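You operate a simulated robot arm through the tools that you are given. There is no shell and no other tool. Be economical: measure what you need, move in short steps, check, and stop when the job is done.

You are at the controls of a simulated robot arm. One attempt, no reset.

## Task
Put things in order on the top of the kitting bench. At the end: the green marker pen from the top of the kitting bench stands where the blue export block stood; the red export block is on the brown small carton (marked "CLIPS"); the white screw tub stands where the red export block stood; the blue export block stands where the white screw tub stood; whatever was shut is shut again. Leave all else as you found it, and nothing knocked over.
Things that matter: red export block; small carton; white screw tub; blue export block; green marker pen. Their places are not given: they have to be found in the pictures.

The check looks at the end state, three seconds after you hand in, the way a careful person would. Anything else that was tipped, shoved, dropped, spilled or broken makes it a failure.

## Robot
A 6-joint arm with a two-finger parallel gripper, fixed in place. Base frame: the origin is at the foot of the arm, x ahead of it, y to its left, z up; the work surface is at about z = 0. Lengths are in m, angles in rad, forces in N, time in s.
With the tool pointing down near the work surface it reaches from about 0.18 to 0.46 m from the base axis. Its first joint turns from -1.222 to 1.222 rad. Payload 1.9 kg.
Tool frame: the origin (TCP) lies between the finger pads and is the grasp point; the fingertips stand 0.023 m ahead of it; z points along the fingers, y is the line along which they close. The gripper opens to 0.094 m. The fingers are 0.038 m wide and 0.01 m thick; the gripper's body (0.054 by 0.096 m) begins 0.039 m behind the TCP.
Orientation is told as [roll, pitch, yaw] about the base's x, y, z axes, in that order, counted from this pose: with the fingers straight down and closing along the base's y, the tool's x points along the base's -x, its y along +y and its z along -z.

## Interface
- The arm moves only by the tool arm_command. Its argument "plan" is a list of rows, each a list of 7 numbers: the turn, a rotation vector about the tool's x, y, z in units of 5 degrees (1.0 is 5 degrees), then the shift along the tool's x, y, z in units of 30 mm (1.0 is 30 mm), then the closure in counts, from 0 (fully open) to 255 (shut). In form: [[wx, wy, wz, x, y, z, hand], ...]. A call has 1 to 20 rows; each row shifts and turns the commanded pose from where the row before left it, along the tool's axes as they then stand. A call with a number of a shift or a turn outside -1 to 1 is refused whole. Each row takes 0.2 s and may step no farther than 0.05 m and 0.15 rad from the row before; otherwise, or with a gripper value out of range, the whole call is refused. Where a pose cannot be reached the arm comes as near as it can. A force on the tool above 40 N (or 10 N above the force at the start of the call, whichever is more), or a blocked arm, ends the call early, and 0.2 s more pass. The fingers move at their own pace (about 0.108 m/s each) and stop on an object; they squeeze with about 39 N. The grip force told is the motor's: it shows also when the fingers shut on nothing. Time passes only in rows, and 0.2 s behind the last, so rows that do not move let the fingers close. It gives the time, the measured TCP pose, the force on the tool (base axes), the opening and the grip force at its end, in the units of the frame above (readings bear some noise).
- Cameras (640 x 400 px; columns grow to the right, rows downward): "scene" is fixed at [0.0508, 0.3102, 0.4232]; the picture's right is [-0.77, -0.63, 0.00], its down [-0.34, 0.41, -0.85] and it looks along [0.54, -0.66, -0.53] (base axes); focal length 255 px, centre (320, 200). "wrist" rides on the gripper at [-0.039, 0, -0.044] in the tool frame; the picture's right is [0.00, -1.00, 0.00], its down [0.97, 0.00, -0.24] and it looks along [0.24, 0.00, 0.97] (tool axes); focal length 218 px, centre (320, 200).
- camera(camera): a new picture of that camera. It takes no simulated time.
- probe_pixels(camera, pixels): there is no depth. For up to 12 entries [column, row, z] of the newest picture of that camera ("zoom" is the newest enlarged one), the place [x, y] in the base frame at which the ray of that pixel passes the height z, good to about 0.003 m, but the place of the scene camera against the robot may be out by one fixed shift of up to 0.012 m in any direction. It takes no simulated time.
- enlarge(camera, box): a new picture of the part [left, top, right, bottom] of that camera's present view, enlarged. It takes no simulated time.
- finish_job(): hands the job in; it is judged then, once.

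Go step by step. Measure first, check grasps and placings, and put right what went wrong. The budget is 80 turns and 46 pictures, counting those below and the enlarged ones. Unless the task says otherwise, let go and move clear before handing in, and close with one line.

The tools are called after "Call:" as name(argument=value, ...) on one line, values as JSON. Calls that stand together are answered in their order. arm_command: Moves the arm, as the interface text tells. Its arguments: {"type":"object","properties":{"plan":{"type":"array"}},"required":["plan"]} The other tools are called the same way: camera (camera) takes a picture; probe_pixels (camera, pixels) gives the place at which the rays of pixels pass given heights; enlarge (camera, box) takes an enlarged picture of a part of a camera's view; finish_job () hands the job in.

At the start:

```text
clock: 0.0
eef_pos: [0.2157, -0.1384, 0.3137]
tcp_rot: [0.0, -0.001, 0.001]
force: [0.5, 0.1, -0.4]
grip_width: 0.0938
grasp_force: 0.1
```

scene: 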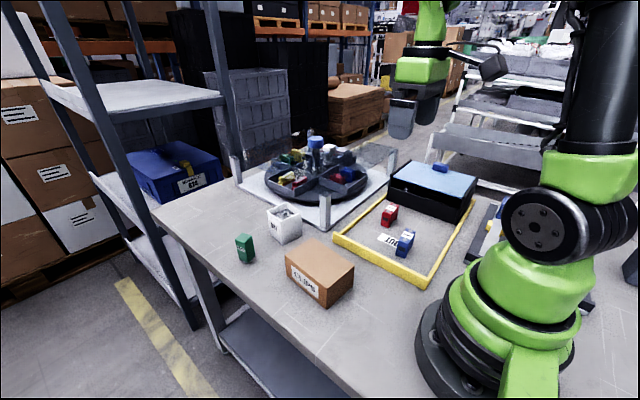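
wrist: 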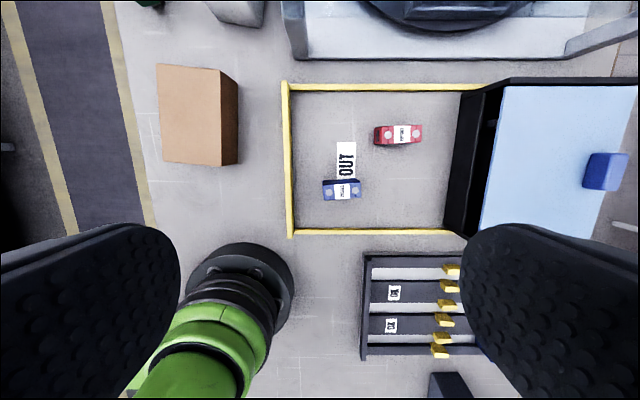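

The pictures show red and blue blocks in the yellow frame (scene px 389,215 and 405,243), a white tub at about (285,223), the carton at (320,272) and a green thing at (245,248). I'll enlarge these to tell which is what and find the pen.

Call:
enlarge(camera="scene", box=[220, 120, 400, 232])

Call:
enlarge(camera="scene", box=[220, 190, 460, 340])

Call:
enlarge(camera="scene", box=[370, 140, 610, 290])

```text
3.56 times, centred on (310, 176) of scene
```

zoom: 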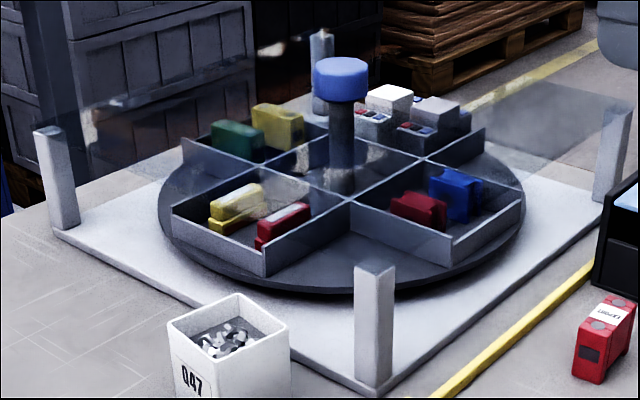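

```text
2.67 times, centred on (340, 265) of scene
```

zoom: 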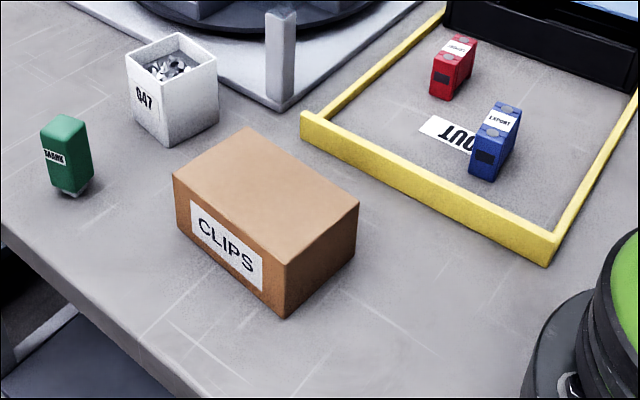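

```text
2.67 times, centred on (490, 215) of scene
```

zoom: 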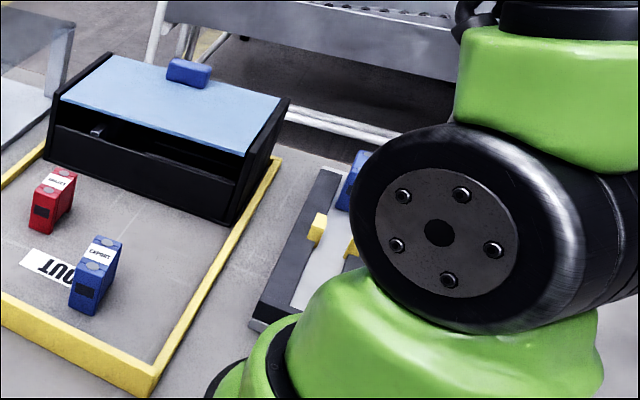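

The green thing at (245,248) carries a label that I can't yet read. I'll enlarge that, and look into the box with the light-blue lid.

Call:
enlarge(camera="scene", box=[225, 225, 273, 270])

Call:
enlarge(camera="wrist", box=[280, 60, 640, 260])

Call:
enlarge(camera="scene", box=[380, 150, 490, 220])

```text
8.89 times, centred on (249, 248) of scene
```

zoom: 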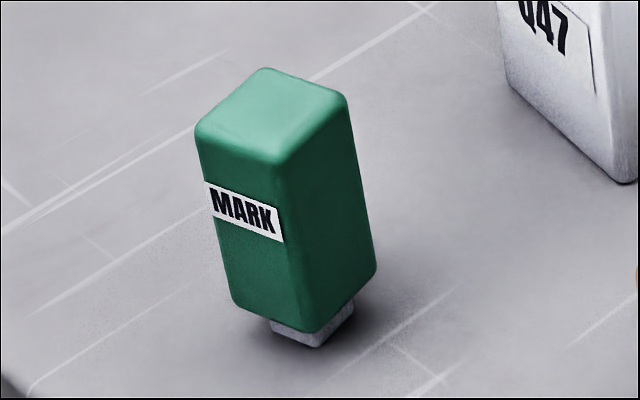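

```text
1.78 times, centred on (460, 160) of wrist
```

zoom: 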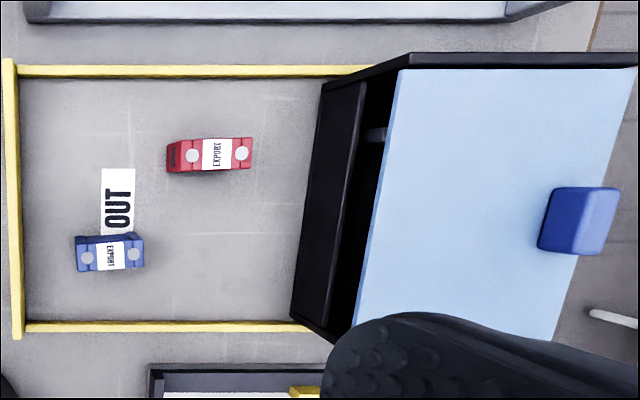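

```text
5.71 times, centred on (435, 185) of scene
```

zoom: 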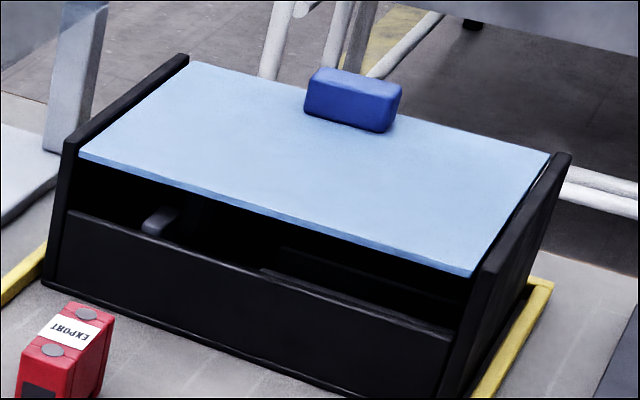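

The green object is the marker (label MARK), standing on its narrow tip, and nothing I need is shut away. Now I'll probe rough places from both cameras.

Call:
probe_pixels(camera="scene", pixels=[[248, 262, 0], [243.4, 238.4, 0.07], [283.8, 245.1, 0], [282.3, 226.4, 0.05], [267.7, 215.6, 0.05], [287.2, 202.1, 0.05], [301.4, 216.3, 0.05], [327, 308, 0], [353, 290, 0], [288, 278, 0]])

Call:
probe_pixels(camera="wrist", pixels=[[400, 133, 0.04], [342, 189, 0.04], [157, 65, 0.06], [222, 70, 0.06], [222, 167, 0.06], [160, 162, 0.06], [237, 80, 0], [238, 163, 0], [152, 3, 0.05], [236, 27, 0], [291, 85, 0.01], [290, 235, 0.01]])

```text
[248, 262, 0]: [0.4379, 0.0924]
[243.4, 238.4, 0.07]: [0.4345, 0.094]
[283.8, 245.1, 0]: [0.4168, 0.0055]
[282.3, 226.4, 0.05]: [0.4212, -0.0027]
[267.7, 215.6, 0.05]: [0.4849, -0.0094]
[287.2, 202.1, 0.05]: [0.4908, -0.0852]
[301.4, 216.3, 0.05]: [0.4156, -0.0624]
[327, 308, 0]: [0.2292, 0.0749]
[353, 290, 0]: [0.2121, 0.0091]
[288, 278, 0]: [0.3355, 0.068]
```

```text
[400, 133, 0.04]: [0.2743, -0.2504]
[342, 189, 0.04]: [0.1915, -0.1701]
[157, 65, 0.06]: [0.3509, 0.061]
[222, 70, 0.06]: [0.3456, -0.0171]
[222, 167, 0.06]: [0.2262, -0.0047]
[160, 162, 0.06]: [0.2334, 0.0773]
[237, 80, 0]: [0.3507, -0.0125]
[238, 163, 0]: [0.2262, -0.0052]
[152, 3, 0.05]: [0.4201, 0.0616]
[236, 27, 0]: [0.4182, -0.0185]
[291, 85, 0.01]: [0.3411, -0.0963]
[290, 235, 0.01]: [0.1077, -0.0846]
```

Rough places: red ≈(0.27,-0.25), blue ≈(0.19,-0.17), carton centre ≈(0.29,0.03), tub ≈(0.45,-0.04), pen ≈(0.435,0.092). I'll move the wrist camera over tub, pen and carton.

Call:
arm_command(plan=[[0, 0, 0, -0.75, 0.6, 0.12, 0], [0, 0, 0, -0.75, 0.6, 0.12, 0], [0, 0, 0, -0.75, 0.6, 0.12, 0], [0, 0, 0, -0.75, 0.6, 0.12, 0], [0, 0, 0, -0.75, 0.6, 0.12, 0], [0, 0, 0, -0.75, 0.6, 0.12, 0], [0, 0, 0, -0.75, 0.6, 0.12, 0], [0, 0, 0, -0.75, 0.6, 0.12, 0]])

Call:
camera(camera="wrist")

```text
clock: 1.8
eef_pos: [0.3969, 0.0064, 0.2863]
tcp_rot: [0.0, 0.001, 0.0]
force: [0.3, -0.2, 0.4]
grip_width: 0.0942
grasp_force: 0.1
```

```text
37 pictures are left
```

wrist: 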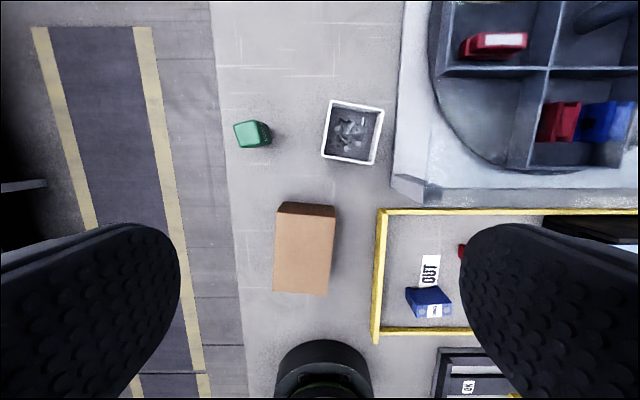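

From above I see the pen at (252,133), the tub at (353,132) and the carton at (305,248). Enlarging for exact corners.

Call:
enlarge(camera="wrist", box=[220, 80, 412, 200])

Call:
enlarge(camera="wrist", box=[224, 180, 480, 340])

```text
3.33 times, centred on (316, 140) of wrist
```

zoom: 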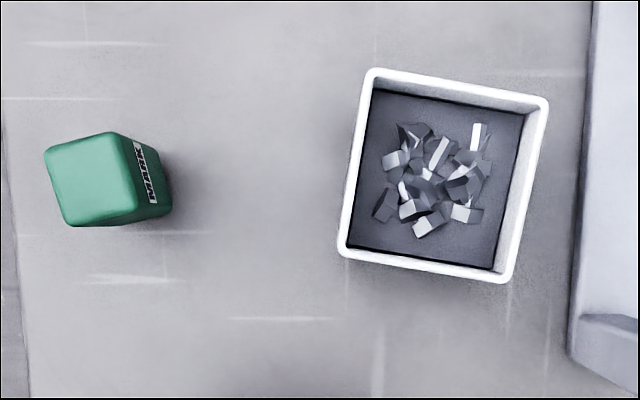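

```text
2.50 times, centred on (352, 260) of wrist
```

zoom: 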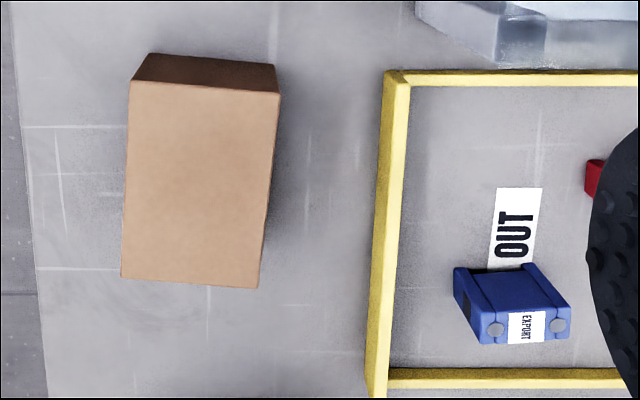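

I'll probe these corners at candidate heights to triangulate against the first wrist view.

Call:
probe_pixels(camera="wrist", pixels=[[331.6, 101, 0.056], [384.4, 109.7, 0.056], [371.5, 164.6, 0.056], [321.7, 155.9, 0.056], [247.2, 134, 0.07], [247.2, 134, 0.05], [327.2, 295.2, 0.06], [272.8, 290.8, 0.06], [276, 211.6, 0.06], [336, 217.2, 0.06], [271, 141, 0.01], [429, 297, 0.04]])

Call:
probe_pixels(camera="scene", pixels=[[243.4, 238.4, 0.05], [243.4, 238.4, 0.06], [248, 262, 0.0], [327.0, 308, 0.0], [327.5, 285, 0.06], [327.5, 285, 0.05]])

```text
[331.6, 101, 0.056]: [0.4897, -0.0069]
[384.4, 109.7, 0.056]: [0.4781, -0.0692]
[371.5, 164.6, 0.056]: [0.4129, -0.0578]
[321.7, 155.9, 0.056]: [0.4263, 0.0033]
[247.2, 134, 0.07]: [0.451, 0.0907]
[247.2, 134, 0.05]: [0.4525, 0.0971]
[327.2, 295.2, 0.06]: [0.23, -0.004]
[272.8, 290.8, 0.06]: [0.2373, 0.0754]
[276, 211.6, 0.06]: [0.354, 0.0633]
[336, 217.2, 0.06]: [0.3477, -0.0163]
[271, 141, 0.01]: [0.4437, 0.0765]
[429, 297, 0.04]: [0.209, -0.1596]
```

```text
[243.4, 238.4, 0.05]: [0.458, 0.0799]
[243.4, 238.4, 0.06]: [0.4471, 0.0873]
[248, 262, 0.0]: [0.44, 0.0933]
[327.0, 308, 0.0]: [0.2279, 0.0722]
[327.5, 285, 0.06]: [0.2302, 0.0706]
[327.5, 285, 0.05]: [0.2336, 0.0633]
```

Carton is about 0.06 high with its centre near (0.291,0.029) and yaw ≈-0.1. Tub centre is (0.452,-0.033), yaw ≈-0.17. Pen is ≈(0.450,0.093), yaw ≈+0.28. Next I'll look closely at the blocks from above.

Call:
arm_command(plan=[[0, 0, 0, 0.675, -0.9, 0.3, 0], [0, 0, 0, 0.675, -0.9, 0.3, 0], [0, 0, 0, 0.675, -0.9, 0.3, 0], [0, 0, 0, 0.675, -0.9, 0.3, 0], [0, 0, 0, 0.675, -0.9, 0.3, 0], [0, 0, 0, 0.675, -0.9, 0.3, 0], [0, 0, 0, 0.675, -0.9, 0.3, 0], [0, 0, 0, 0.675, -0.9, 0.3, 0]])

Call:
camera(camera="wrist")

Call:
enlarge(camera="wrist", box=[220, 90, 420, 215])

Call:
enlarge(camera="scene", box=[368, 195, 432, 265])

```text
clock: 3.6
eef_pos: [0.2318, -0.2102, 0.2131]
tcp_rot: [0.0, 0.002, 0.001]
force: [0.2, -0.3, -0.1]
grip_width: 0.0941
grasp_force: 0.0
```

```text
34 pictures are left
```

wrist: 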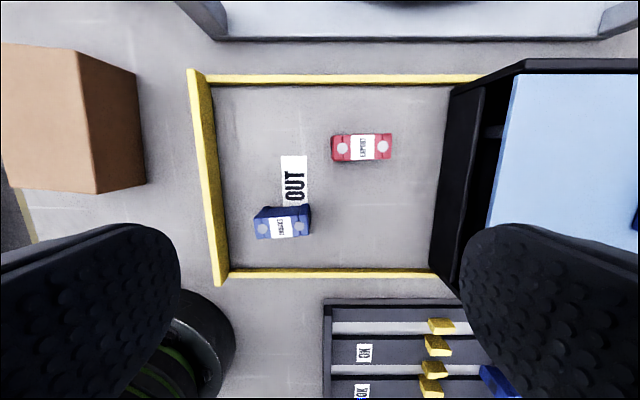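

```text
3.20 times, centred on (320, 152) of wrist
```

zoom: 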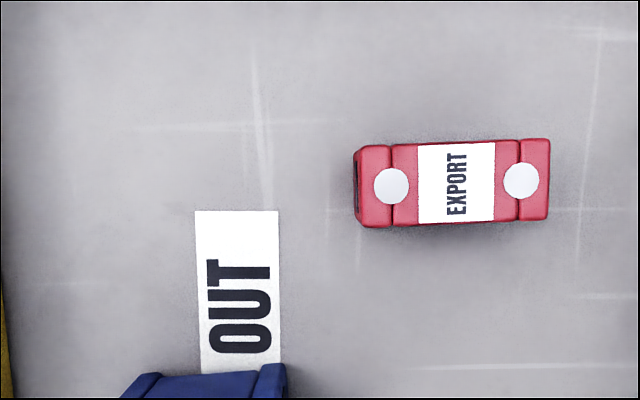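

```text
5.71 times, centred on (400, 230) of scene
```

zoom: 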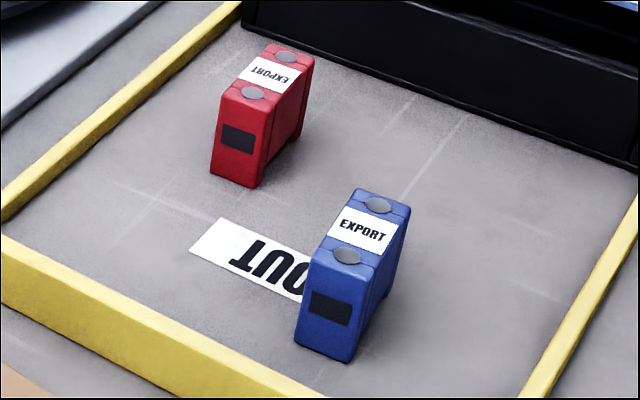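

Red's top is centred near (362.5,146.7) with yaw ≈+0.05, and blue's near (283,222). I'll probe heights and places.

Call:
probe_pixels(camera="wrist", pixels=[[362.5, 146.7, 0.03], [362.5, 146.7, 0.04], [362.5, 146.7, 0.05], [283, 226, 0.04], [342.8, 147.5, 0.04], [391, 141, 0.04], [363, 157, 0.04], [363, 135, 0.04], [257, 226, 0.04], [310, 224, 0.04]])

Call:
probe_pixels(camera="scene", pixels=[[382.8, 211.6, 0.03], [382.8, 211.6, 0.04], [381.1, 225.1, 0.0], [399.3, 239.3, 0.03], [399.3, 239.3, 0.04], [395.8, 255.0, 0.0], [404.6, 239.6, 0.04], [391.1, 213.5, 0.04], [391.1, 213.5, 0.0]])

Call:
enlarge(camera="wrist", box=[230, 180, 350, 255])

```text
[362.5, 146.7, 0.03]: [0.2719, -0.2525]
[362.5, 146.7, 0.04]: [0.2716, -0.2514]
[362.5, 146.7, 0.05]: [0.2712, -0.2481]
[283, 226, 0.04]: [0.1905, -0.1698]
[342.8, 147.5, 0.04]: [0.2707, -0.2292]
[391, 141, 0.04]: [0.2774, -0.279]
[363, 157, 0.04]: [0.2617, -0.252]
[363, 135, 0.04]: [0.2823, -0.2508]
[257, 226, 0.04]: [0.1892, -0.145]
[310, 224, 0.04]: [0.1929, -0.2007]
```

```text
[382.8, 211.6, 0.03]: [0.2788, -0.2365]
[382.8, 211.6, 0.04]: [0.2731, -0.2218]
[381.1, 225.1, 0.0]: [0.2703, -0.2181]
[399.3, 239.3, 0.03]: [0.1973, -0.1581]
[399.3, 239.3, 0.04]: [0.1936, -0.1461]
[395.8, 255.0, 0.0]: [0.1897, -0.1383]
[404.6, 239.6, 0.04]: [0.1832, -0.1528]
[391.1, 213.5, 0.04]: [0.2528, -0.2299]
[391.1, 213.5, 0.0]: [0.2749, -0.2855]
```

```text
5.33 times, centred on (290, 218) of wrist
```

zoom: 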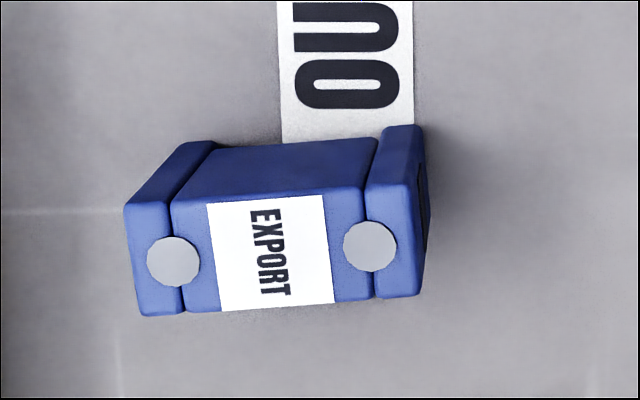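

Red is at (0.272,-0.251) and blue at (0.190,-0.169), both about 0.044 high and 0.055 long. I'll go above red at z≈0.1, yaw +0.045.

Call:
arm_command(plan=[[0, 0, 0, -0.335, -0.34, 0.94, 0], [0, 0, 0, -0.335, -0.34, 0.94, 0], [0, 0, 0, -0.335, -0.34, 0.94, 0], [0, 0, -0.52, -0.335, -0.34, 0.94, 0], [0, 0, 0, 0, 0, 0, 0]])

Call:
camera(camera="wrist")

```text
clock: 4.8
eef_pos: [0.2722, -0.2512, 0.1009]
tcp_rot: [0.0, -0.001, 0.045]
force: [0.6, 0.4, -0.3]
grip_width: 0.0941
grasp_force: 0.1
```

```text
30 pictures are left
```

wrist: 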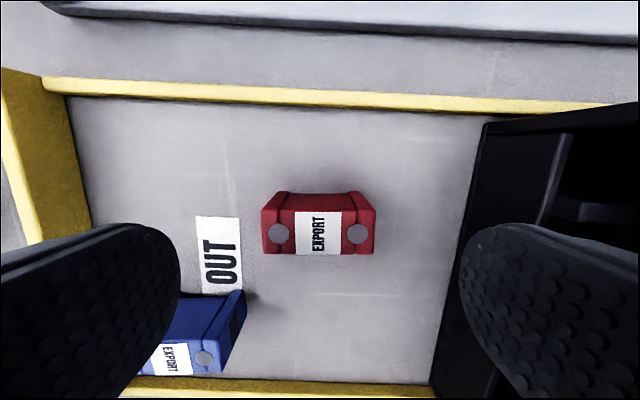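

Red is centred under the fingers (column 319, yaw matching). Descend to z≈0.030, close, then lift a bit.

Call:
arm_command(plan=[[0, 0, 0, 0, 0, 0.79, 0], [0, 0, 0, 0, 0, 0.79, 0], [0, 0, 0, 0, 0, 0.79, 0], [0, 0, 0, 0, 0, 0, 0], [0, 0, 0, 0, 0, 0, 255], [0, 0, 0, 0, 0, 0, 255], [0, 0, 0, 0, 0, 0, 255], [0, 0, 0, 0, 0, 0, 255]])

```text
clock: 6.6
eef_pos: [0.274, -0.2506, 0.0304]
tcp_rot: [0.0, -0.001, 0.046]
force: [0.1, -0.9, 0.6]
grip_width: 0.0551
grasp_force: 39.7
```

Gripped red (opening 0.055, force 39.7). Lift, turn to the carton's yaw (-0.1), and carry over it.

Call:
arm_command(plan=[[0, 0, 0, 0, 0, -0.93, 255], [0, 0, 0, 0, 0, -0.93, 255], [0, 0, 0, 0, 0, -0.93, 255], [0, 0, 0.83, 0, 0, -0.93, 255], [0, 0, 0.83, 0, 0, -0.93, 255], [0, 0, 0, 0.035, 0.934, 0, 255], [0, 0, 0, 0.035, 0.934, 0, 255], [0, 0, 0, 0.035, 0.934, 0, 255], [0, 0, 0, 0.035, 0.934, 0, 255], [0, 0, 0, 0.035, 0.934, 0, 255], [0, 0, 0, 0.035, 0.934, 0, 255], [0, 0, 0, 0.035, 0.934, 0, 255], [0, 0, 0, 0.035, 0.934, 0, 255], [0, 0, 0, 0.035, 0.934, 0, 255], [0, 0, 0, 0.035, 0.934, 0, 255], [0, 0, 0, 0, 0, 0, 255]])

Call:
camera(camera="wrist")

Call:
camera(camera="scene")

```text
clock: 10.0
eef_pos: [0.2918, 0.0288, 0.1681]
tcp_rot: [-0.001, -0.001, -0.099]
force: [0.1, 0.4, -0.6]
grip_width: 0.0552
grasp_force: 39.1
```

```text
29 pictures are left
```

wrist: 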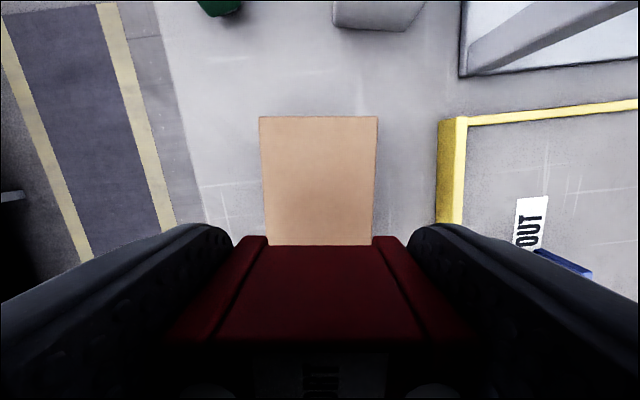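

```text
28 pictures are left
```

scene: 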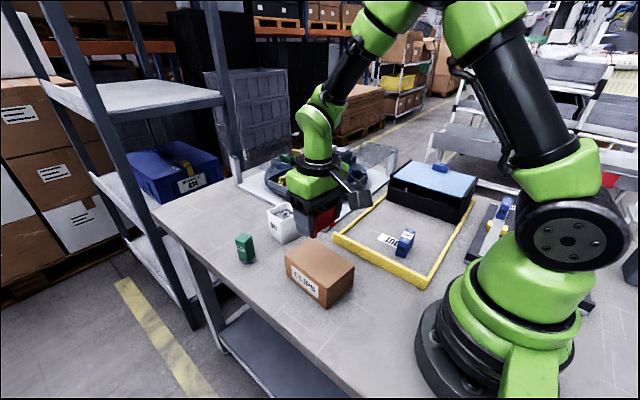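

Carton is centred beneath (edges at columns 260–378). Descend to just above the expected contact height.

Call:
arm_command(plan=[[0, 0, 0, 0, 0, 0.8, 255], [0, 0, 0, 0, 0, 0.8, 255], [0, 0, 0, 0, 0, 0.75, 255], [0, 0, 0, 0, 0, 0.05, 255], [0, 0, 0, 0, 0, 0.05, 255], [0, 0, 0, 0, 0, 0.0, 255]])

Call:
enlarge(camera="scene", box=[260, 180, 380, 310])

```text
clock: 11.4
eef_pos: [0.2908, 0.0298, 0.0951]
tcp_rot: [-0.001, 0.001, -0.101]
force: [-0.9, -1.1, -1.4]
grip_width: 0.055
grasp_force: 38.9
```

```text
3.08 times, centred on (320, 245) of scene
```

zoom: 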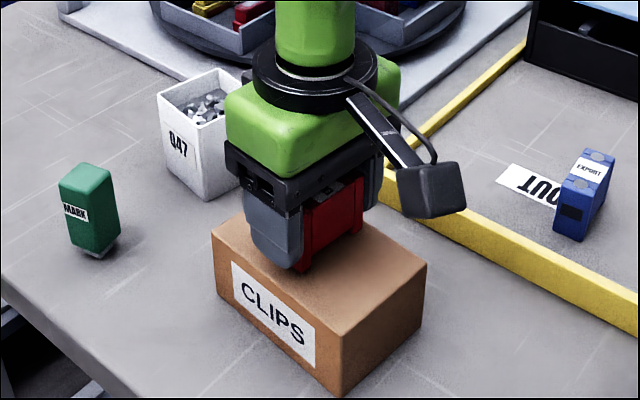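

Red is just above the carton top. I'll creep down in 1.2 mm steps, watching for the contact force.

Call:
arm_command(plan=[[0, 0, 0, 0, 0, 0.04, 255], [0, 0, 0, 0, 0, 0.04, 255], [0, 0, 0, 0, 0, 0.04, 255], [0, 0, 0, 0, 0, 0.0, 255]])

```text
clock: 12.4
eef_pos: [0.292, 0.0295, 0.0916]
tcp_rot: [0.0, -0.001, -0.101]
force: [-0.9, 0.7, 0.2]
grip_width: 0.055
grasp_force: 39.2
```

Call:
arm_command(plan=[[0, 0, 0, 0, 0, 0.04, 255], [0, 0, 0, 0, 0, 0.04, 255], [0, 0, 0, 0, 0, 0.0, 255]])

```text
clock: 13.2
eef_pos: [0.2916, 0.0291, 0.0913]
tcp_rot: [0.002, -0.001, -0.099]
force: [-1.5, -0.7, 7.4]
grip_width: 0.0552
grasp_force: 38.8
```

Contact force of 7.4 N, so red rests on the carton. Release, rise, and move above the tub.

Call:
arm_command(plan=[[0, 0, 0, 0, 0, 0, 0], [0, 0, 0, 0, 0, 0, 0], [0, 0, 0, 0, 0, 0, 0], [0, 0, 0, 0, 0, -0.3, 0], [0, 0, 0, 0, 0, -0.9, 0], [0, 0, 0, 0, 0, -0.9, 0], [0, 0, 0.4, -0.92, -0.253, 0, 0], [0, 0, 0.4, -0.92, -0.253, 0, 0], [0, 0, 0, -0.92, -0.24, 0, 0], [0, 0, 0, -0.92, -0.24, 0, 0], [0, 0, 0, -0.92, -0.2, 0, 0], [0, 0, 0, -0.9, 0.07, 0, 0], [0, 0, 0, 0, 0, 0, 0]])

Call:
camera(camera="wrist")

Call:
enlarge(camera="scene", box=[230, 180, 380, 310])

```text
clock: 16.0
eef_pos: [0.4483, -0.0303, 0.1516]
tcp_rot: [0.001, 0.003, -0.17]
force: [-1.1, 0.4, 0.1]
grip_width: 0.0942
grasp_force: 0.1
```

```text
26 pictures are left
```

wrist: 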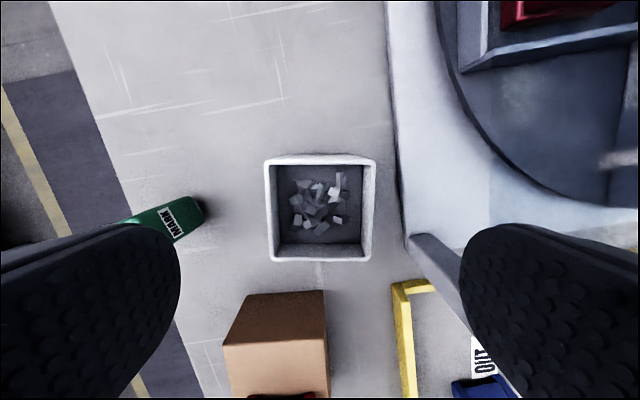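

```text
3.08 times, centred on (305, 245) of scene
```

zoom: 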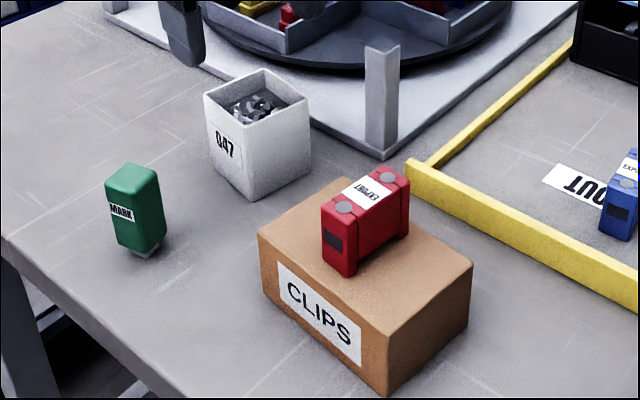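

Red sits well on the carton. The tub's height is ambiguous: 0.056 versus perhaps 0.08 from the wrist view. I'll enlarge it in the scene before descending.

Call:
enlarge(camera="scene", box=[255, 190, 319, 254])

Call:
enlarge(camera="wrist", box=[240, 130, 400, 280])

```text
6.25 times, centred on (287, 222) of scene
```

zoom: 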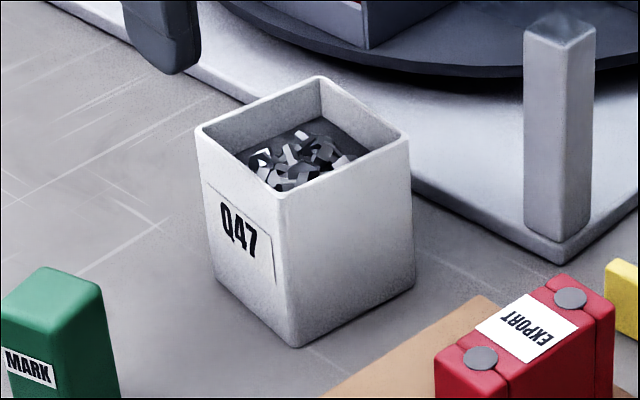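

```text
2.67 times, centred on (320, 205) of wrist
```

zoom: 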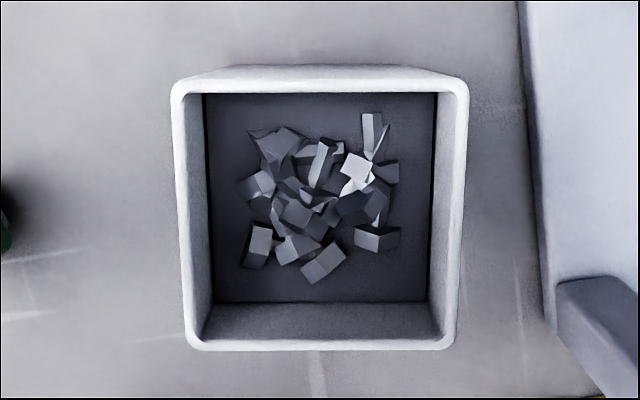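

Call:
probe_pixels(camera="wrist", pixels=[[264.6, 161.9, 0.075], [376.2, 160.8, 0.075], [368.7, 260.4, 0.075], [270.6, 261.2, 0.075], [264.6, 161.9, 0.06], [376.2, 160.8, 0.06], [368.7, 260.4, 0.06], [270.6, 261.2, 0.06]])

Call:
probe_pixels(camera="scene", pixels=[[281.1, 221.2, 0.06], [281.1, 221.2, 0.07], [283.2, 245.5, 0.0], [267.2, 210.8, 0.06], [267.2, 210.8, 0.07], [269.9, 234.3, 0.0], [301.2, 212.4, 0.06], [301.2, 212.4, 0.07], [302, 236.1, 0.0]])

```text
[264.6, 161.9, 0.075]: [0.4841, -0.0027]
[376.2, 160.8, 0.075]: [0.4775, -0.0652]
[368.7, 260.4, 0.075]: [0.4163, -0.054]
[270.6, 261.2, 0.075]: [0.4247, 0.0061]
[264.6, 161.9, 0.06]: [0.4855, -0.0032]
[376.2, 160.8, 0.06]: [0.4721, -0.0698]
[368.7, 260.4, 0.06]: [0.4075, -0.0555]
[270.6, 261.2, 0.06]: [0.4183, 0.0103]
```

```text
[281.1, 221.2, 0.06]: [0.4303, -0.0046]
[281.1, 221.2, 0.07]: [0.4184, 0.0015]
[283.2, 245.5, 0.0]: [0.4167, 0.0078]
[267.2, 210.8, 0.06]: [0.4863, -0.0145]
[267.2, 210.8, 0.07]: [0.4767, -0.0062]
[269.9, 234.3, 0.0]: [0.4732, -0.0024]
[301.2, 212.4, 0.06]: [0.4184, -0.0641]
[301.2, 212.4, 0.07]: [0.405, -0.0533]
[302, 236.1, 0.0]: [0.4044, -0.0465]
```

The tub is about 0.073 high and 0.062 square, centred at (0.4505,-0.029). I'll descend to z≈0.043 with the fingers slightly closed (0.08), to stay clear of the carousel platform.

Call:
arm_command(plan=[[0, 0, 0, -0.07, 0.05, 0, 38], [0, 0, 0, 0, 0, 0.9, 38], [0, 0, 0, 0, 0, 0.9, 38], [0, 0, 0, 0, 0, 0.9, 38], [0, 0, 0, 0, 0, 0.9, 38], [0, 0, 0, 0, 0, 0, 38]])

Call:
camera(camera="wrist")

```text
clock: 17.4
eef_pos: [0.4511, -0.0283, 0.0447]
tcp_rot: [0.0, 0.002, -0.167]
force: [-0.6, -0.7, 0.1]
grip_width: 0.08
grasp_force: 0.0
```

```text
22 pictures are left
```

wrist: 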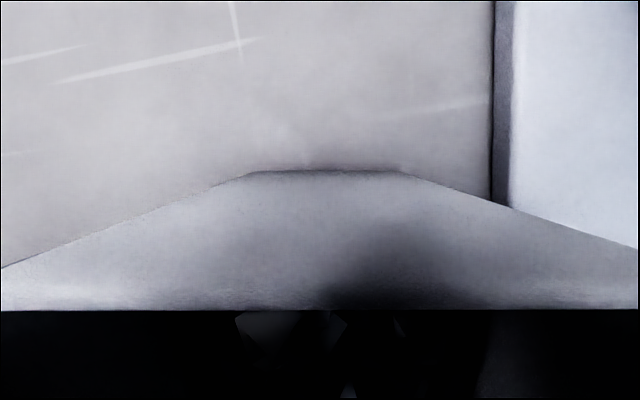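

In position around the tub with no contact force. Close on it.

Call:
arm_command(plan=[[0, 0, 0, 0, 0, 0, 255], [0, 0, 0, 0, 0, 0, 255], [0, 0, 0, 0, 0, 0, 255], [0, 0, 0, 0, 0, 0, 255]])

```text
clock: 18.4
eef_pos: [0.4526, -0.028, 0.0458]
tcp_rot: [0.0, 0.001, -0.171]
force: [0.1, 0.2, 1.0]
grip_width: 0.062
grasp_force: 38.9
```

Tub gripped (opening 0.062). Lift to z≈0.2, turn to yaw ≈+0.045 and carry to red's old place (0.272,-0.251).

Call:
arm_command(plan=[[0, 0, 0, 0, 0, -0.5, 255], [0, 0, 0, 0, 0, -0.95, 255], [0, 0, 0, 0, 0, -0.95, 255], [0, 0, -0.82, 0, 0, -0.95, 255], [0, 0, -0.82, 0, 0, -0.95, 255], [0, 0, -0.82, 0, 0, -0.9, 255], [0, 0, 0, 0.789, -0.895, 0, 255], [0, 0, 0, 0.789, -0.895, 0, 255], [0, 0, 0, 0.789, -0.895, 0, 255], [0, 0, 0, 0.789, -0.895, 0, 255], [0, 0, 0, 0.789, -0.895, 0, 255], [0, 0, 0, 0.789, -0.895, 0, 255], [0, 0, 0, 0.789, -0.895, 0, 255], [0, 0, 0, 0.789, -0.895, 0, 255], [0, 0, 0, 0, 0, 0, 255]])

Call:
camera(camera="scene")

```text
clock: 21.6
eef_pos: [0.2727, -0.2529, 0.2015]
tcp_rot: [0.0, 0.0, 0.045]
force: [0.2, -0.1, -1.8]
grip_width: 0.0619
grasp_force: 39.4
```

```text
21 pictures are left
```

scene: 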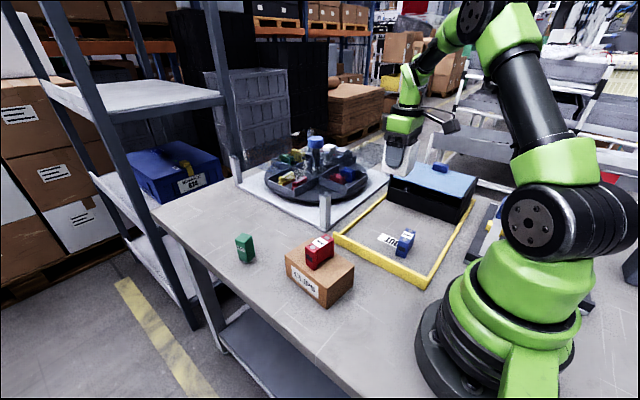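

Above red's old spot, tub level. Descend to just over the surface.

Call:
arm_command(plan=[[0, 0, 0, 0.02, 0.05, 0.85, 255], [0, 0, 0, 0, 0, 0.85, 255], [0, 0, 0, 0, 0, 0.85, 255], [0, 0, 0, 0, 0, 0.85, 255], [0, 0, 0, 0, 0, 0.85, 255], [0, 0, 0, 0, 0, 0.8, 255], [0, 0, 0, 0, 0, 0.04, 255], [0, 0, 0, 0, 0, 0.04, 255], [0, 0, 0, 0, 0, 0, 255]])

```text
clock: 23.6
eef_pos: [0.2713, -0.2494, 0.0461]
tcp_rot: [0.002, 0.0, 0.044]
force: [-0.7, -0.4, -3.2]
grip_width: 0.0616
grasp_force: 38.4
```

Call:
arm_command(plan=[[0, 0, 0, 0, 0, 0.04, 255], [0, 0, 0, 0, 0, 0.04, 255], [0, 0, 0, 0, 0, 0, 255]])

```text
clock: 24.4
eef_pos: [0.2718, -0.2507, 0.0441]
tcp_rot: [0.001, 0.0, 0.045]
force: [-6.3, 1.2, 18.2]
grip_width: 0.0619
grasp_force: 38.9
```

Contact with the bench (18 N). Ease up slightly, open to 0.08, rise and look.

Call:
arm_command(plan=[[0, 0, 0, 0, 0, -0.03, 255], [0, 0, 0, 0, 0, 0, 38], [0, 0, 0, 0, 0, 0, 38], [0, 0, 0, 0, 0, 0, 38], [0, 0, 0, 0, 0, -0.5, 38], [0, 0, 0, 0, 0, -0.95, 38], [0, 0, 0, 0, 0, -0.95, 38], [0, 0, 0, 0, 0, -0.95, 38], [0, 0, 0, 0, 0, -0.95, 38], [0, 0, 0, 0, 0, 0, 0]])

Call:
camera(camera="wrist")

```text
clock: 26.6
eef_pos: [0.2729, -0.2511, 0.1745]
tcp_rot: [0.002, -0.001, 0.047]
force: [-0.6, 0.0, -0.6]
grip_width: 0.0942
grasp_force: 0.0
```

```text
20 pictures are left
```

wrist: 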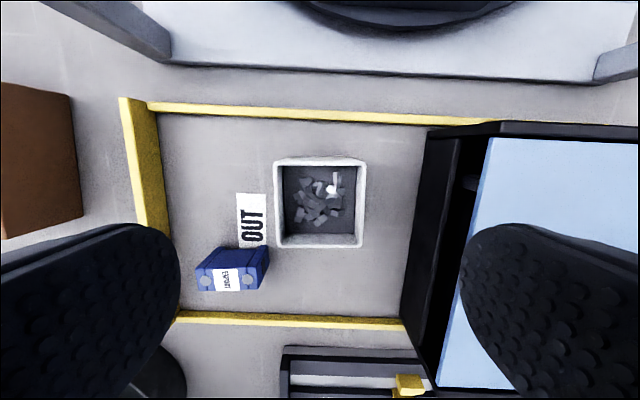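

The tub stands well in red's old place. Now above blue (0.190,-0.169).

Call:
arm_command(plan=[[0, 0, 0, 0.66, 0.715, 0.2, 0], [0, 0, 0, 0.66, 0.715, 0.4, 0], [0, 0, 0, 0.66, 0.715, 0.9, 0], [0, 0, -0.25, 0.66, 0.715, 0.9, 0], [0, 0, 0, 0, 0, 0, 50]])

Call:
camera(camera="wrist")

```text
clock: 27.8
eef_pos: [0.187, -0.1682, 0.1031]
tcp_rot: [0.001, 0.0, 0.066]
force: [-0.3, -0.2, 0.0]
grip_width: 0.0757
grasp_force: 0.0
```

```text
19 pictures are left
```

wrist: 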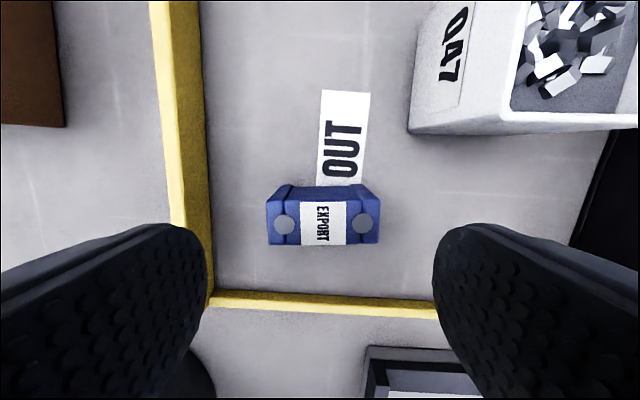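

Blue's centre is at column 324, row 222, i.e. ≈(0.189,-0.170). Nudge, descend to z≈0.030 and close.

Call:
arm_command(plan=[[0, 0, 0, -0.07, -0.06, 0, 50], [0, 0, 0, 0, 0, 0.8, 50], [0, 0, 0, 0, 0, 0.8, 50], [0, 0, 0, 0, 0, 0.8, 50], [0, 0, 0, 0, 0, 0, 50], [0, 0, 0, 0, 0, 0, 255], [0, 0, 0, 0, 0, 0, 255], [0, 0, 0, 0, 0, 0, 255]])

```text
clock: 29.6
eef_pos: [0.1901, -0.1703, 0.0292]
tcp_rot: [0.0, 0.0, 0.066]
force: [0.6, 0.3, -0.2]
grip_width: 0.0551
grasp_force: 38.8
```

Gripped blue (0.055). Lift, turn to the tub's yaw and carry to the tub's old place (0.4515,-0.028).

Call:
arm_command(plan=[[0, 0, 0, 0, 0, -0.9, 255], [0, 0, 0, 0, 0, -0.95, 255], [0, 0, 0, 0, 0, -0.95, 255], [0, 0, 0.88, 0, 0, -0.95, 255], [0, 0, 0.88, 0, 0, -0.95, 255], [0, 0, 0.88, 0, 0, -0.9, 255], [0, 0, 0, -0.782, 0.61, 0, 255], [0, 0, 0, -0.782, 0.61, 0, 255], [0, 0, 0, -0.782, 0.61, 0, 255], [0, 0, 0, -0.782, 0.61, 0, 255], [0, 0, 0, -0.782, 0.61, 0, 255], [0, 0, 0, -0.782, 0.61, 0, 255], [0, 0, 0, -0.782, 0.61, 0, 255], [0, 0, 0, -0.782, 0.61, 0, 255], [0, 0, 0, -0.782, 0.61, 0, 255], [0, 0, 0, -0.782, 0.61, 0, 255], [0, 0, 0, 0, 0, 0, 255]])

```text
clock: 33.2
eef_pos: [0.4503, -0.0277, 0.199]
tcp_rot: [-0.002, 0.002, -0.163]
force: [-0.3, -0.4, -1.0]
grip_width: 0.0554
grasp_force: 39.4
```

In position above the tub's old spot. Descend to z≈0.033.

Call:
arm_command(plan=[[0, 0, 0, -0.03, 0, 0.92, 255], [0, 0, 0, 0, 0, 0.92, 255], [0, 0, 0, 0, 0, 0.92, 255], [0, 0, 0, 0, 0, 0.92, 255], [0, 0, 0, 0, 0, 0.92, 255], [0, 0, 0, 0, 0, 0.9, 255], [0, 0, 0, 0, 0, 0.04, 255], [0, 0, 0, 0, 0, 0, 255]])

Call:
enlarge(camera="scene", box=[225, 180, 365, 280])

```text
clock: 35.0
eef_pos: [0.4535, -0.0291, 0.0326]
tcp_rot: [0.0, -0.001, -0.163]
force: [-0.3, 0.2, -0.4]
grip_width: 0.0553
grasp_force: 39.1
```

```text
4.00 times, centred on (295, 230) of scene
```

zoom: 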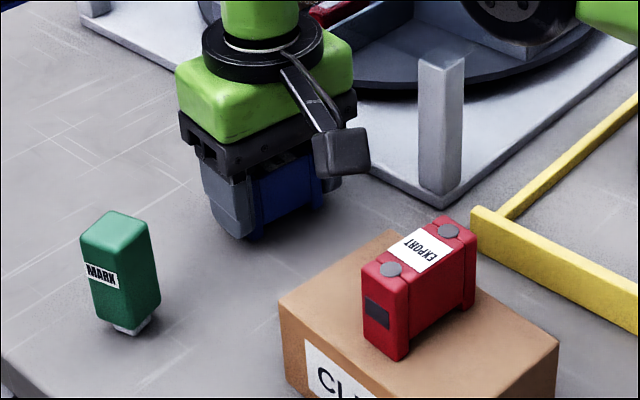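

Just above the bench and clear of everything. Creep to contact.

Call:
arm_command(plan=[[0, 0, 0, 0.03, 0, 0.04, 255], [0, 0, 0, 0, 0, 0.04, 255], [0, 0, 0, 0, 0, 0.03, 255], [0, 0, 0, 0, 0, 0, 255]])

```text
clock: 36.0
eef_pos: [0.4526, -0.028, 0.029]
tcp_rot: [0.002, -0.001, -0.164]
force: [-4.5, -4.1, 16.6]
grip_width: 0.0553
grasp_force: 39.1
```

Blue rests on the bench. Release, rise to z≈0.16, shift over the pen and turn to its yaw.

Call:
arm_command(plan=[[0, 0, 0, 0, 0, -0.02, 255], [0, 0, 0, 0, 0, 0, 50], [0, 0, 0, 0, 0, 0, 50], [0, 0, 0, 0, 0, 0, 50], [0, 0, 0, 0, 0, -0.5, 50], [0, 0, 0, 0, 0, -0.95, 50], [0, 0, 0, 0, 0, -0.95, 50], [0, 0, 0, 0, 0, -0.95, 50], [0, 0, 0, 0, 0, -0.95, 50], [0, 0, 0, 0.2, 0.99, 0, 0], [0, 0, 0, 0.2, 0.99, 0, 0], [0, 0, 0, 0.2, 0.99, 0, 0], [0, 0, 0, 0.2, 0.99, 0, 0], [0, 0, -0.86, 0, 0, 0, 0], [0, 0, -0.86, 0, 0, 0, 0], [0, 0, -0.86, 0, 0, 0, 0], [0, 0, -0.86, 0, 0, 0, 0], [0, 0, -0.86, 0, 0, 0, 0], [0, 0, -0.86, 0, 0, 0, 0], [0, 0, 0, 0, 0, 0, 0]])

Call:
camera(camera="wrist")

Call:
enlarge(camera="scene", box=[215, 180, 345, 280])

```text
clock: 40.2
eef_pos: [0.4473, 0.0935, 0.157]
tcp_rot: [0.0, -0.001, 0.288]
force: [-0.1, -0.6, -0.2]
grip_width: 0.0939
grasp_force: 0.0
```

```text
17 pictures are left
```

wrist: 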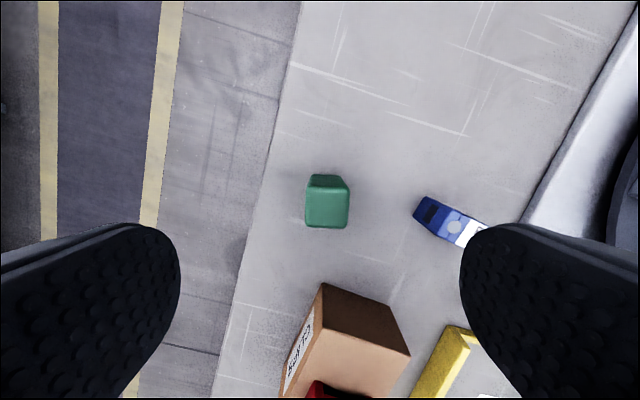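

```text
4.00 times, centred on (280, 230) of scene
```

zoom: 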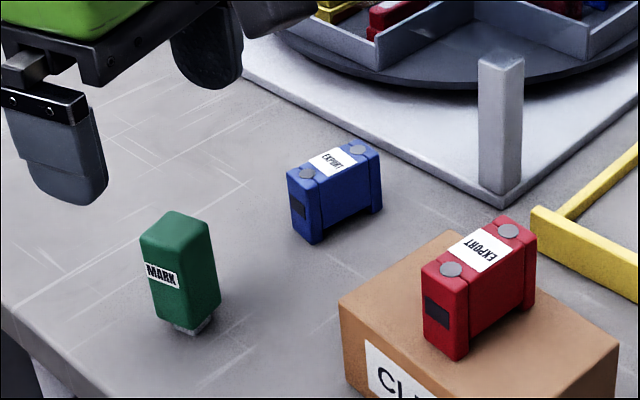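

Blue stands well in the tub's place. The pen top (cols 305–348, rows 187–228) sits a bit right of centre. I'll nudge, lower to z≈0.10 and recheck, since it stands on a narrow tip.

Call:
arm_command(plan=[[0, 0, 0, -0.05, -0.13, 0, 80], [0, 0, 0, 0, 0, 0.9, 80], [0, 0, 0, 0, 0, 0.9, 80], [0, 0, 0, 0, 0, 0, 80]])

Call:
camera(camera="wrist")

```text
clock: 41.2
eef_pos: [0.4496, 0.0904, 0.1046]
tcp_rot: [-0.002, 0.001, 0.287]
force: [0.4, 0.3, 0.5]
grip_width: 0.0644
grasp_force: 0.0
```

```text
15 pictures are left
```

wrist: 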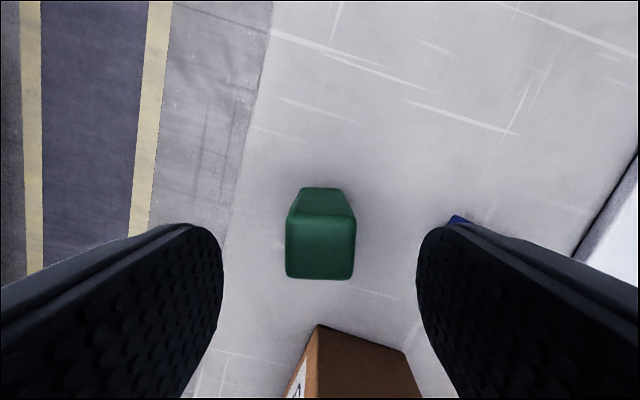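

Centred (column 320.5), with a top height of ≈0.072. Descend to z≈0.048 and close gently.

Call:
arm_command(plan=[[0, 0, 0, -0.03, 0, 0.94, 80], [0, 0, 0, 0, 0, 0.94, 80], [0, 0, 0, 0, 0, 0, 80], [0, 0, 0, 0, 0, 0, 130], [0, 0, 0, 0, 0, 0, 165], [0, 0, 0, 0, 0, 0, 175], [0, 0, 0, 0, 0, 0, 185], [0, 0, 0, 0, 0, 0, 255], [0, 0, 0, 0, 0, 0, 255], [0, 0, 0, 0, 0, 0, 255]])

Call:
enlarge(camera="scene", box=[215, 180, 345, 280])

```text
clock: 43.4
eef_pos: [0.4499, 0.0909, 0.0483]
tcp_rot: [0.002, -0.003, 0.285]
force: [-0.8, 0.2, 0.0]
grip_width: 0.0273
grasp_force: 39.0
```

```text
4.00 times, centred on (280, 230) of scene
```

zoom: 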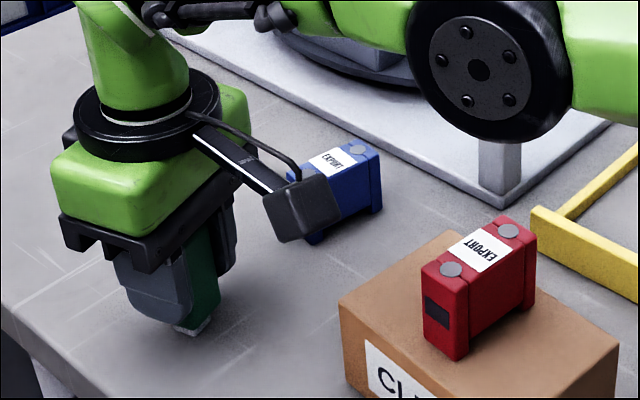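

Pen gripped (0.027). Lift to z≈0.2, turn to yaw ≈0.066, carry to blue's old place (0.190,-0.170).

Call:
arm_command(plan=[[0, 0, 0, 0, 0, -0.6, 255], [0, 0, 0, 0, 0, -0.9, 255], [0, 0, 0, 0, 0, -0.9, 255], [0, 0, 0.84, 0, 0, -0.9, 255], [0, 0, 0.84, 0, 0, -0.9, 255], [0, 0, 0.84, 0, 0, -0.85, 255], [0, 0, 0, 0.922, -0.811, 0, 255], [0, 0, 0, 0.922, -0.811, 0, 255], [0, 0, 0, 0.922, -0.811, 0, 255], [0, 0, 0, 0.922, -0.811, 0, 255], [0, 0, 0, 0.922, -0.811, 0, 255], [0, 0, 0, 0.922, -0.811, 0, 255], [0, 0, 0, 0.922, -0.811, 0, 255], [0, 0, 0, 0.922, -0.811, 0, 255], [0, 0, 0, 0.922, -0.811, 0, 255], [0, 0, 0, 0.922, -0.811, 0, 255], [0, 0, 0, 0, 0, 0, 255]])

Call:
camera(camera="scene")

```text
clock: 47.0
eef_pos: [0.1855, -0.1687, 0.1986]
tcp_rot: [0.0, 0.002, 0.068]
force: [0.7, 0.0, -0.5]
grip_width: 0.0272
grasp_force: 39.3
out of reach, approached as far as the arm can: row 5, 6
```

```text
13 pictures are left
```

scene: 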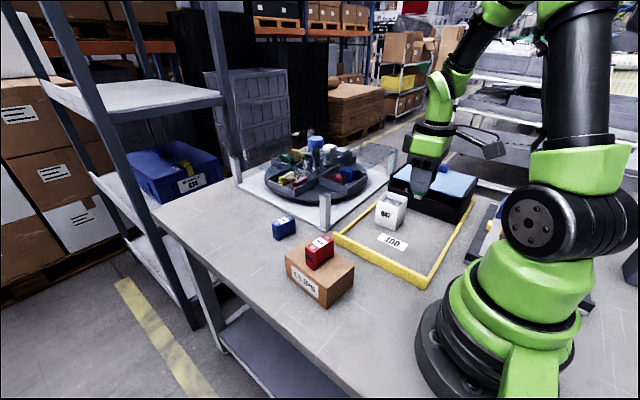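

All is in order, and the pen is above blue's old spot. Correct x by +3.5 mm and descend to z≈0.054.

Call:
arm_command(plan=[[0, 0, 0, -0.12, -0.04, 0.5, 255], [0, 0, 0, 0, 0, 0.9, 255], [0, 0, 0, 0, 0, 0.9, 255], [0, 0, 0, 0, 0, 0.9, 255], [0, 0, 0, 0, 0, 0.9, 255], [0, 0, 0, 0, 0, 0.7, 255], [0, 0, 0, 0, 0, 0, 255]])

Call:
enlarge(camera="scene", box=[355, 190, 455, 270])

```text
clock: 48.6
eef_pos: [0.1877, -0.1698, 0.0523]
tcp_rot: [-0.001, 0.0, 0.066]
force: [0.4, 0.5, -0.6]
grip_width: 0.0273
grasp_force: 39.3
```

```text
5.00 times, centred on (405, 230) of scene
```

zoom: 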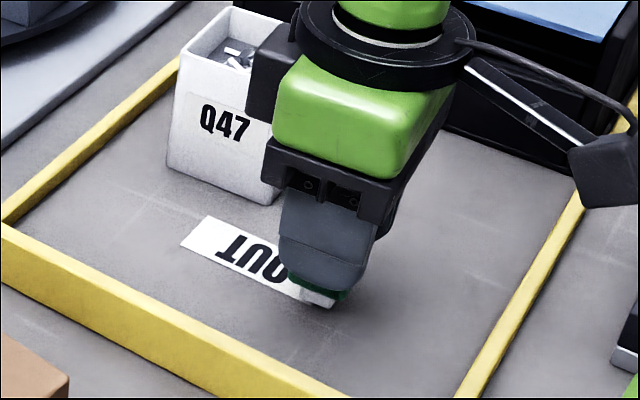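

Pen is upright a few mm above the bench and clear of the tub. Creep to contact.

Call:
arm_command(plan=[[0, 0, 0, -0.04, 0, 0.05, 255], [0, 0, 0, 0, 0, 0.04, 255], [0, 0, 0, 0, 0, 0.03, 255], [0, 0, 0, 0, 0, 0, 255]])

```text
clock: 49.6
eef_pos: [0.1888, -0.1707, 0.0496]
tcp_rot: [0.0, 0.001, 0.067]
force: [-0.5, -0.2, 0.3]
grip_width: 0.0274
grasp_force: 39.1
```

Call:
arm_command(plan=[[0, 0, 0, 0, 0, 0.03, 255], [0, 0, 0, 0, 0, 0.02, 255], [0, 0, 0, 0, 0, 0, 255]])

```text
clock: 50.4
eef_pos: [0.1897, -0.1708, 0.0497]
tcp_rot: [0.001, 0.0, 0.066]
force: [-0.3, 0.2, 0.2]
grip_width: 0.0271
grasp_force: 38.9
```

Call:
arm_command(plan=[[0, 0, 0, 0, 0, 0.02, 255], [0, 0, 0, 0, 0, 0.02, 255], [0, 0, 0, 0, 0, 0, 255]])

```text
clock: 51.2
eef_pos: [0.19, -0.1701, 0.0483]
tcp_rot: [-0.003, -0.001, 0.066]
force: [-6.0, -3.2, 27.1]
grip_width: 0.0274
grasp_force: 39.5
```

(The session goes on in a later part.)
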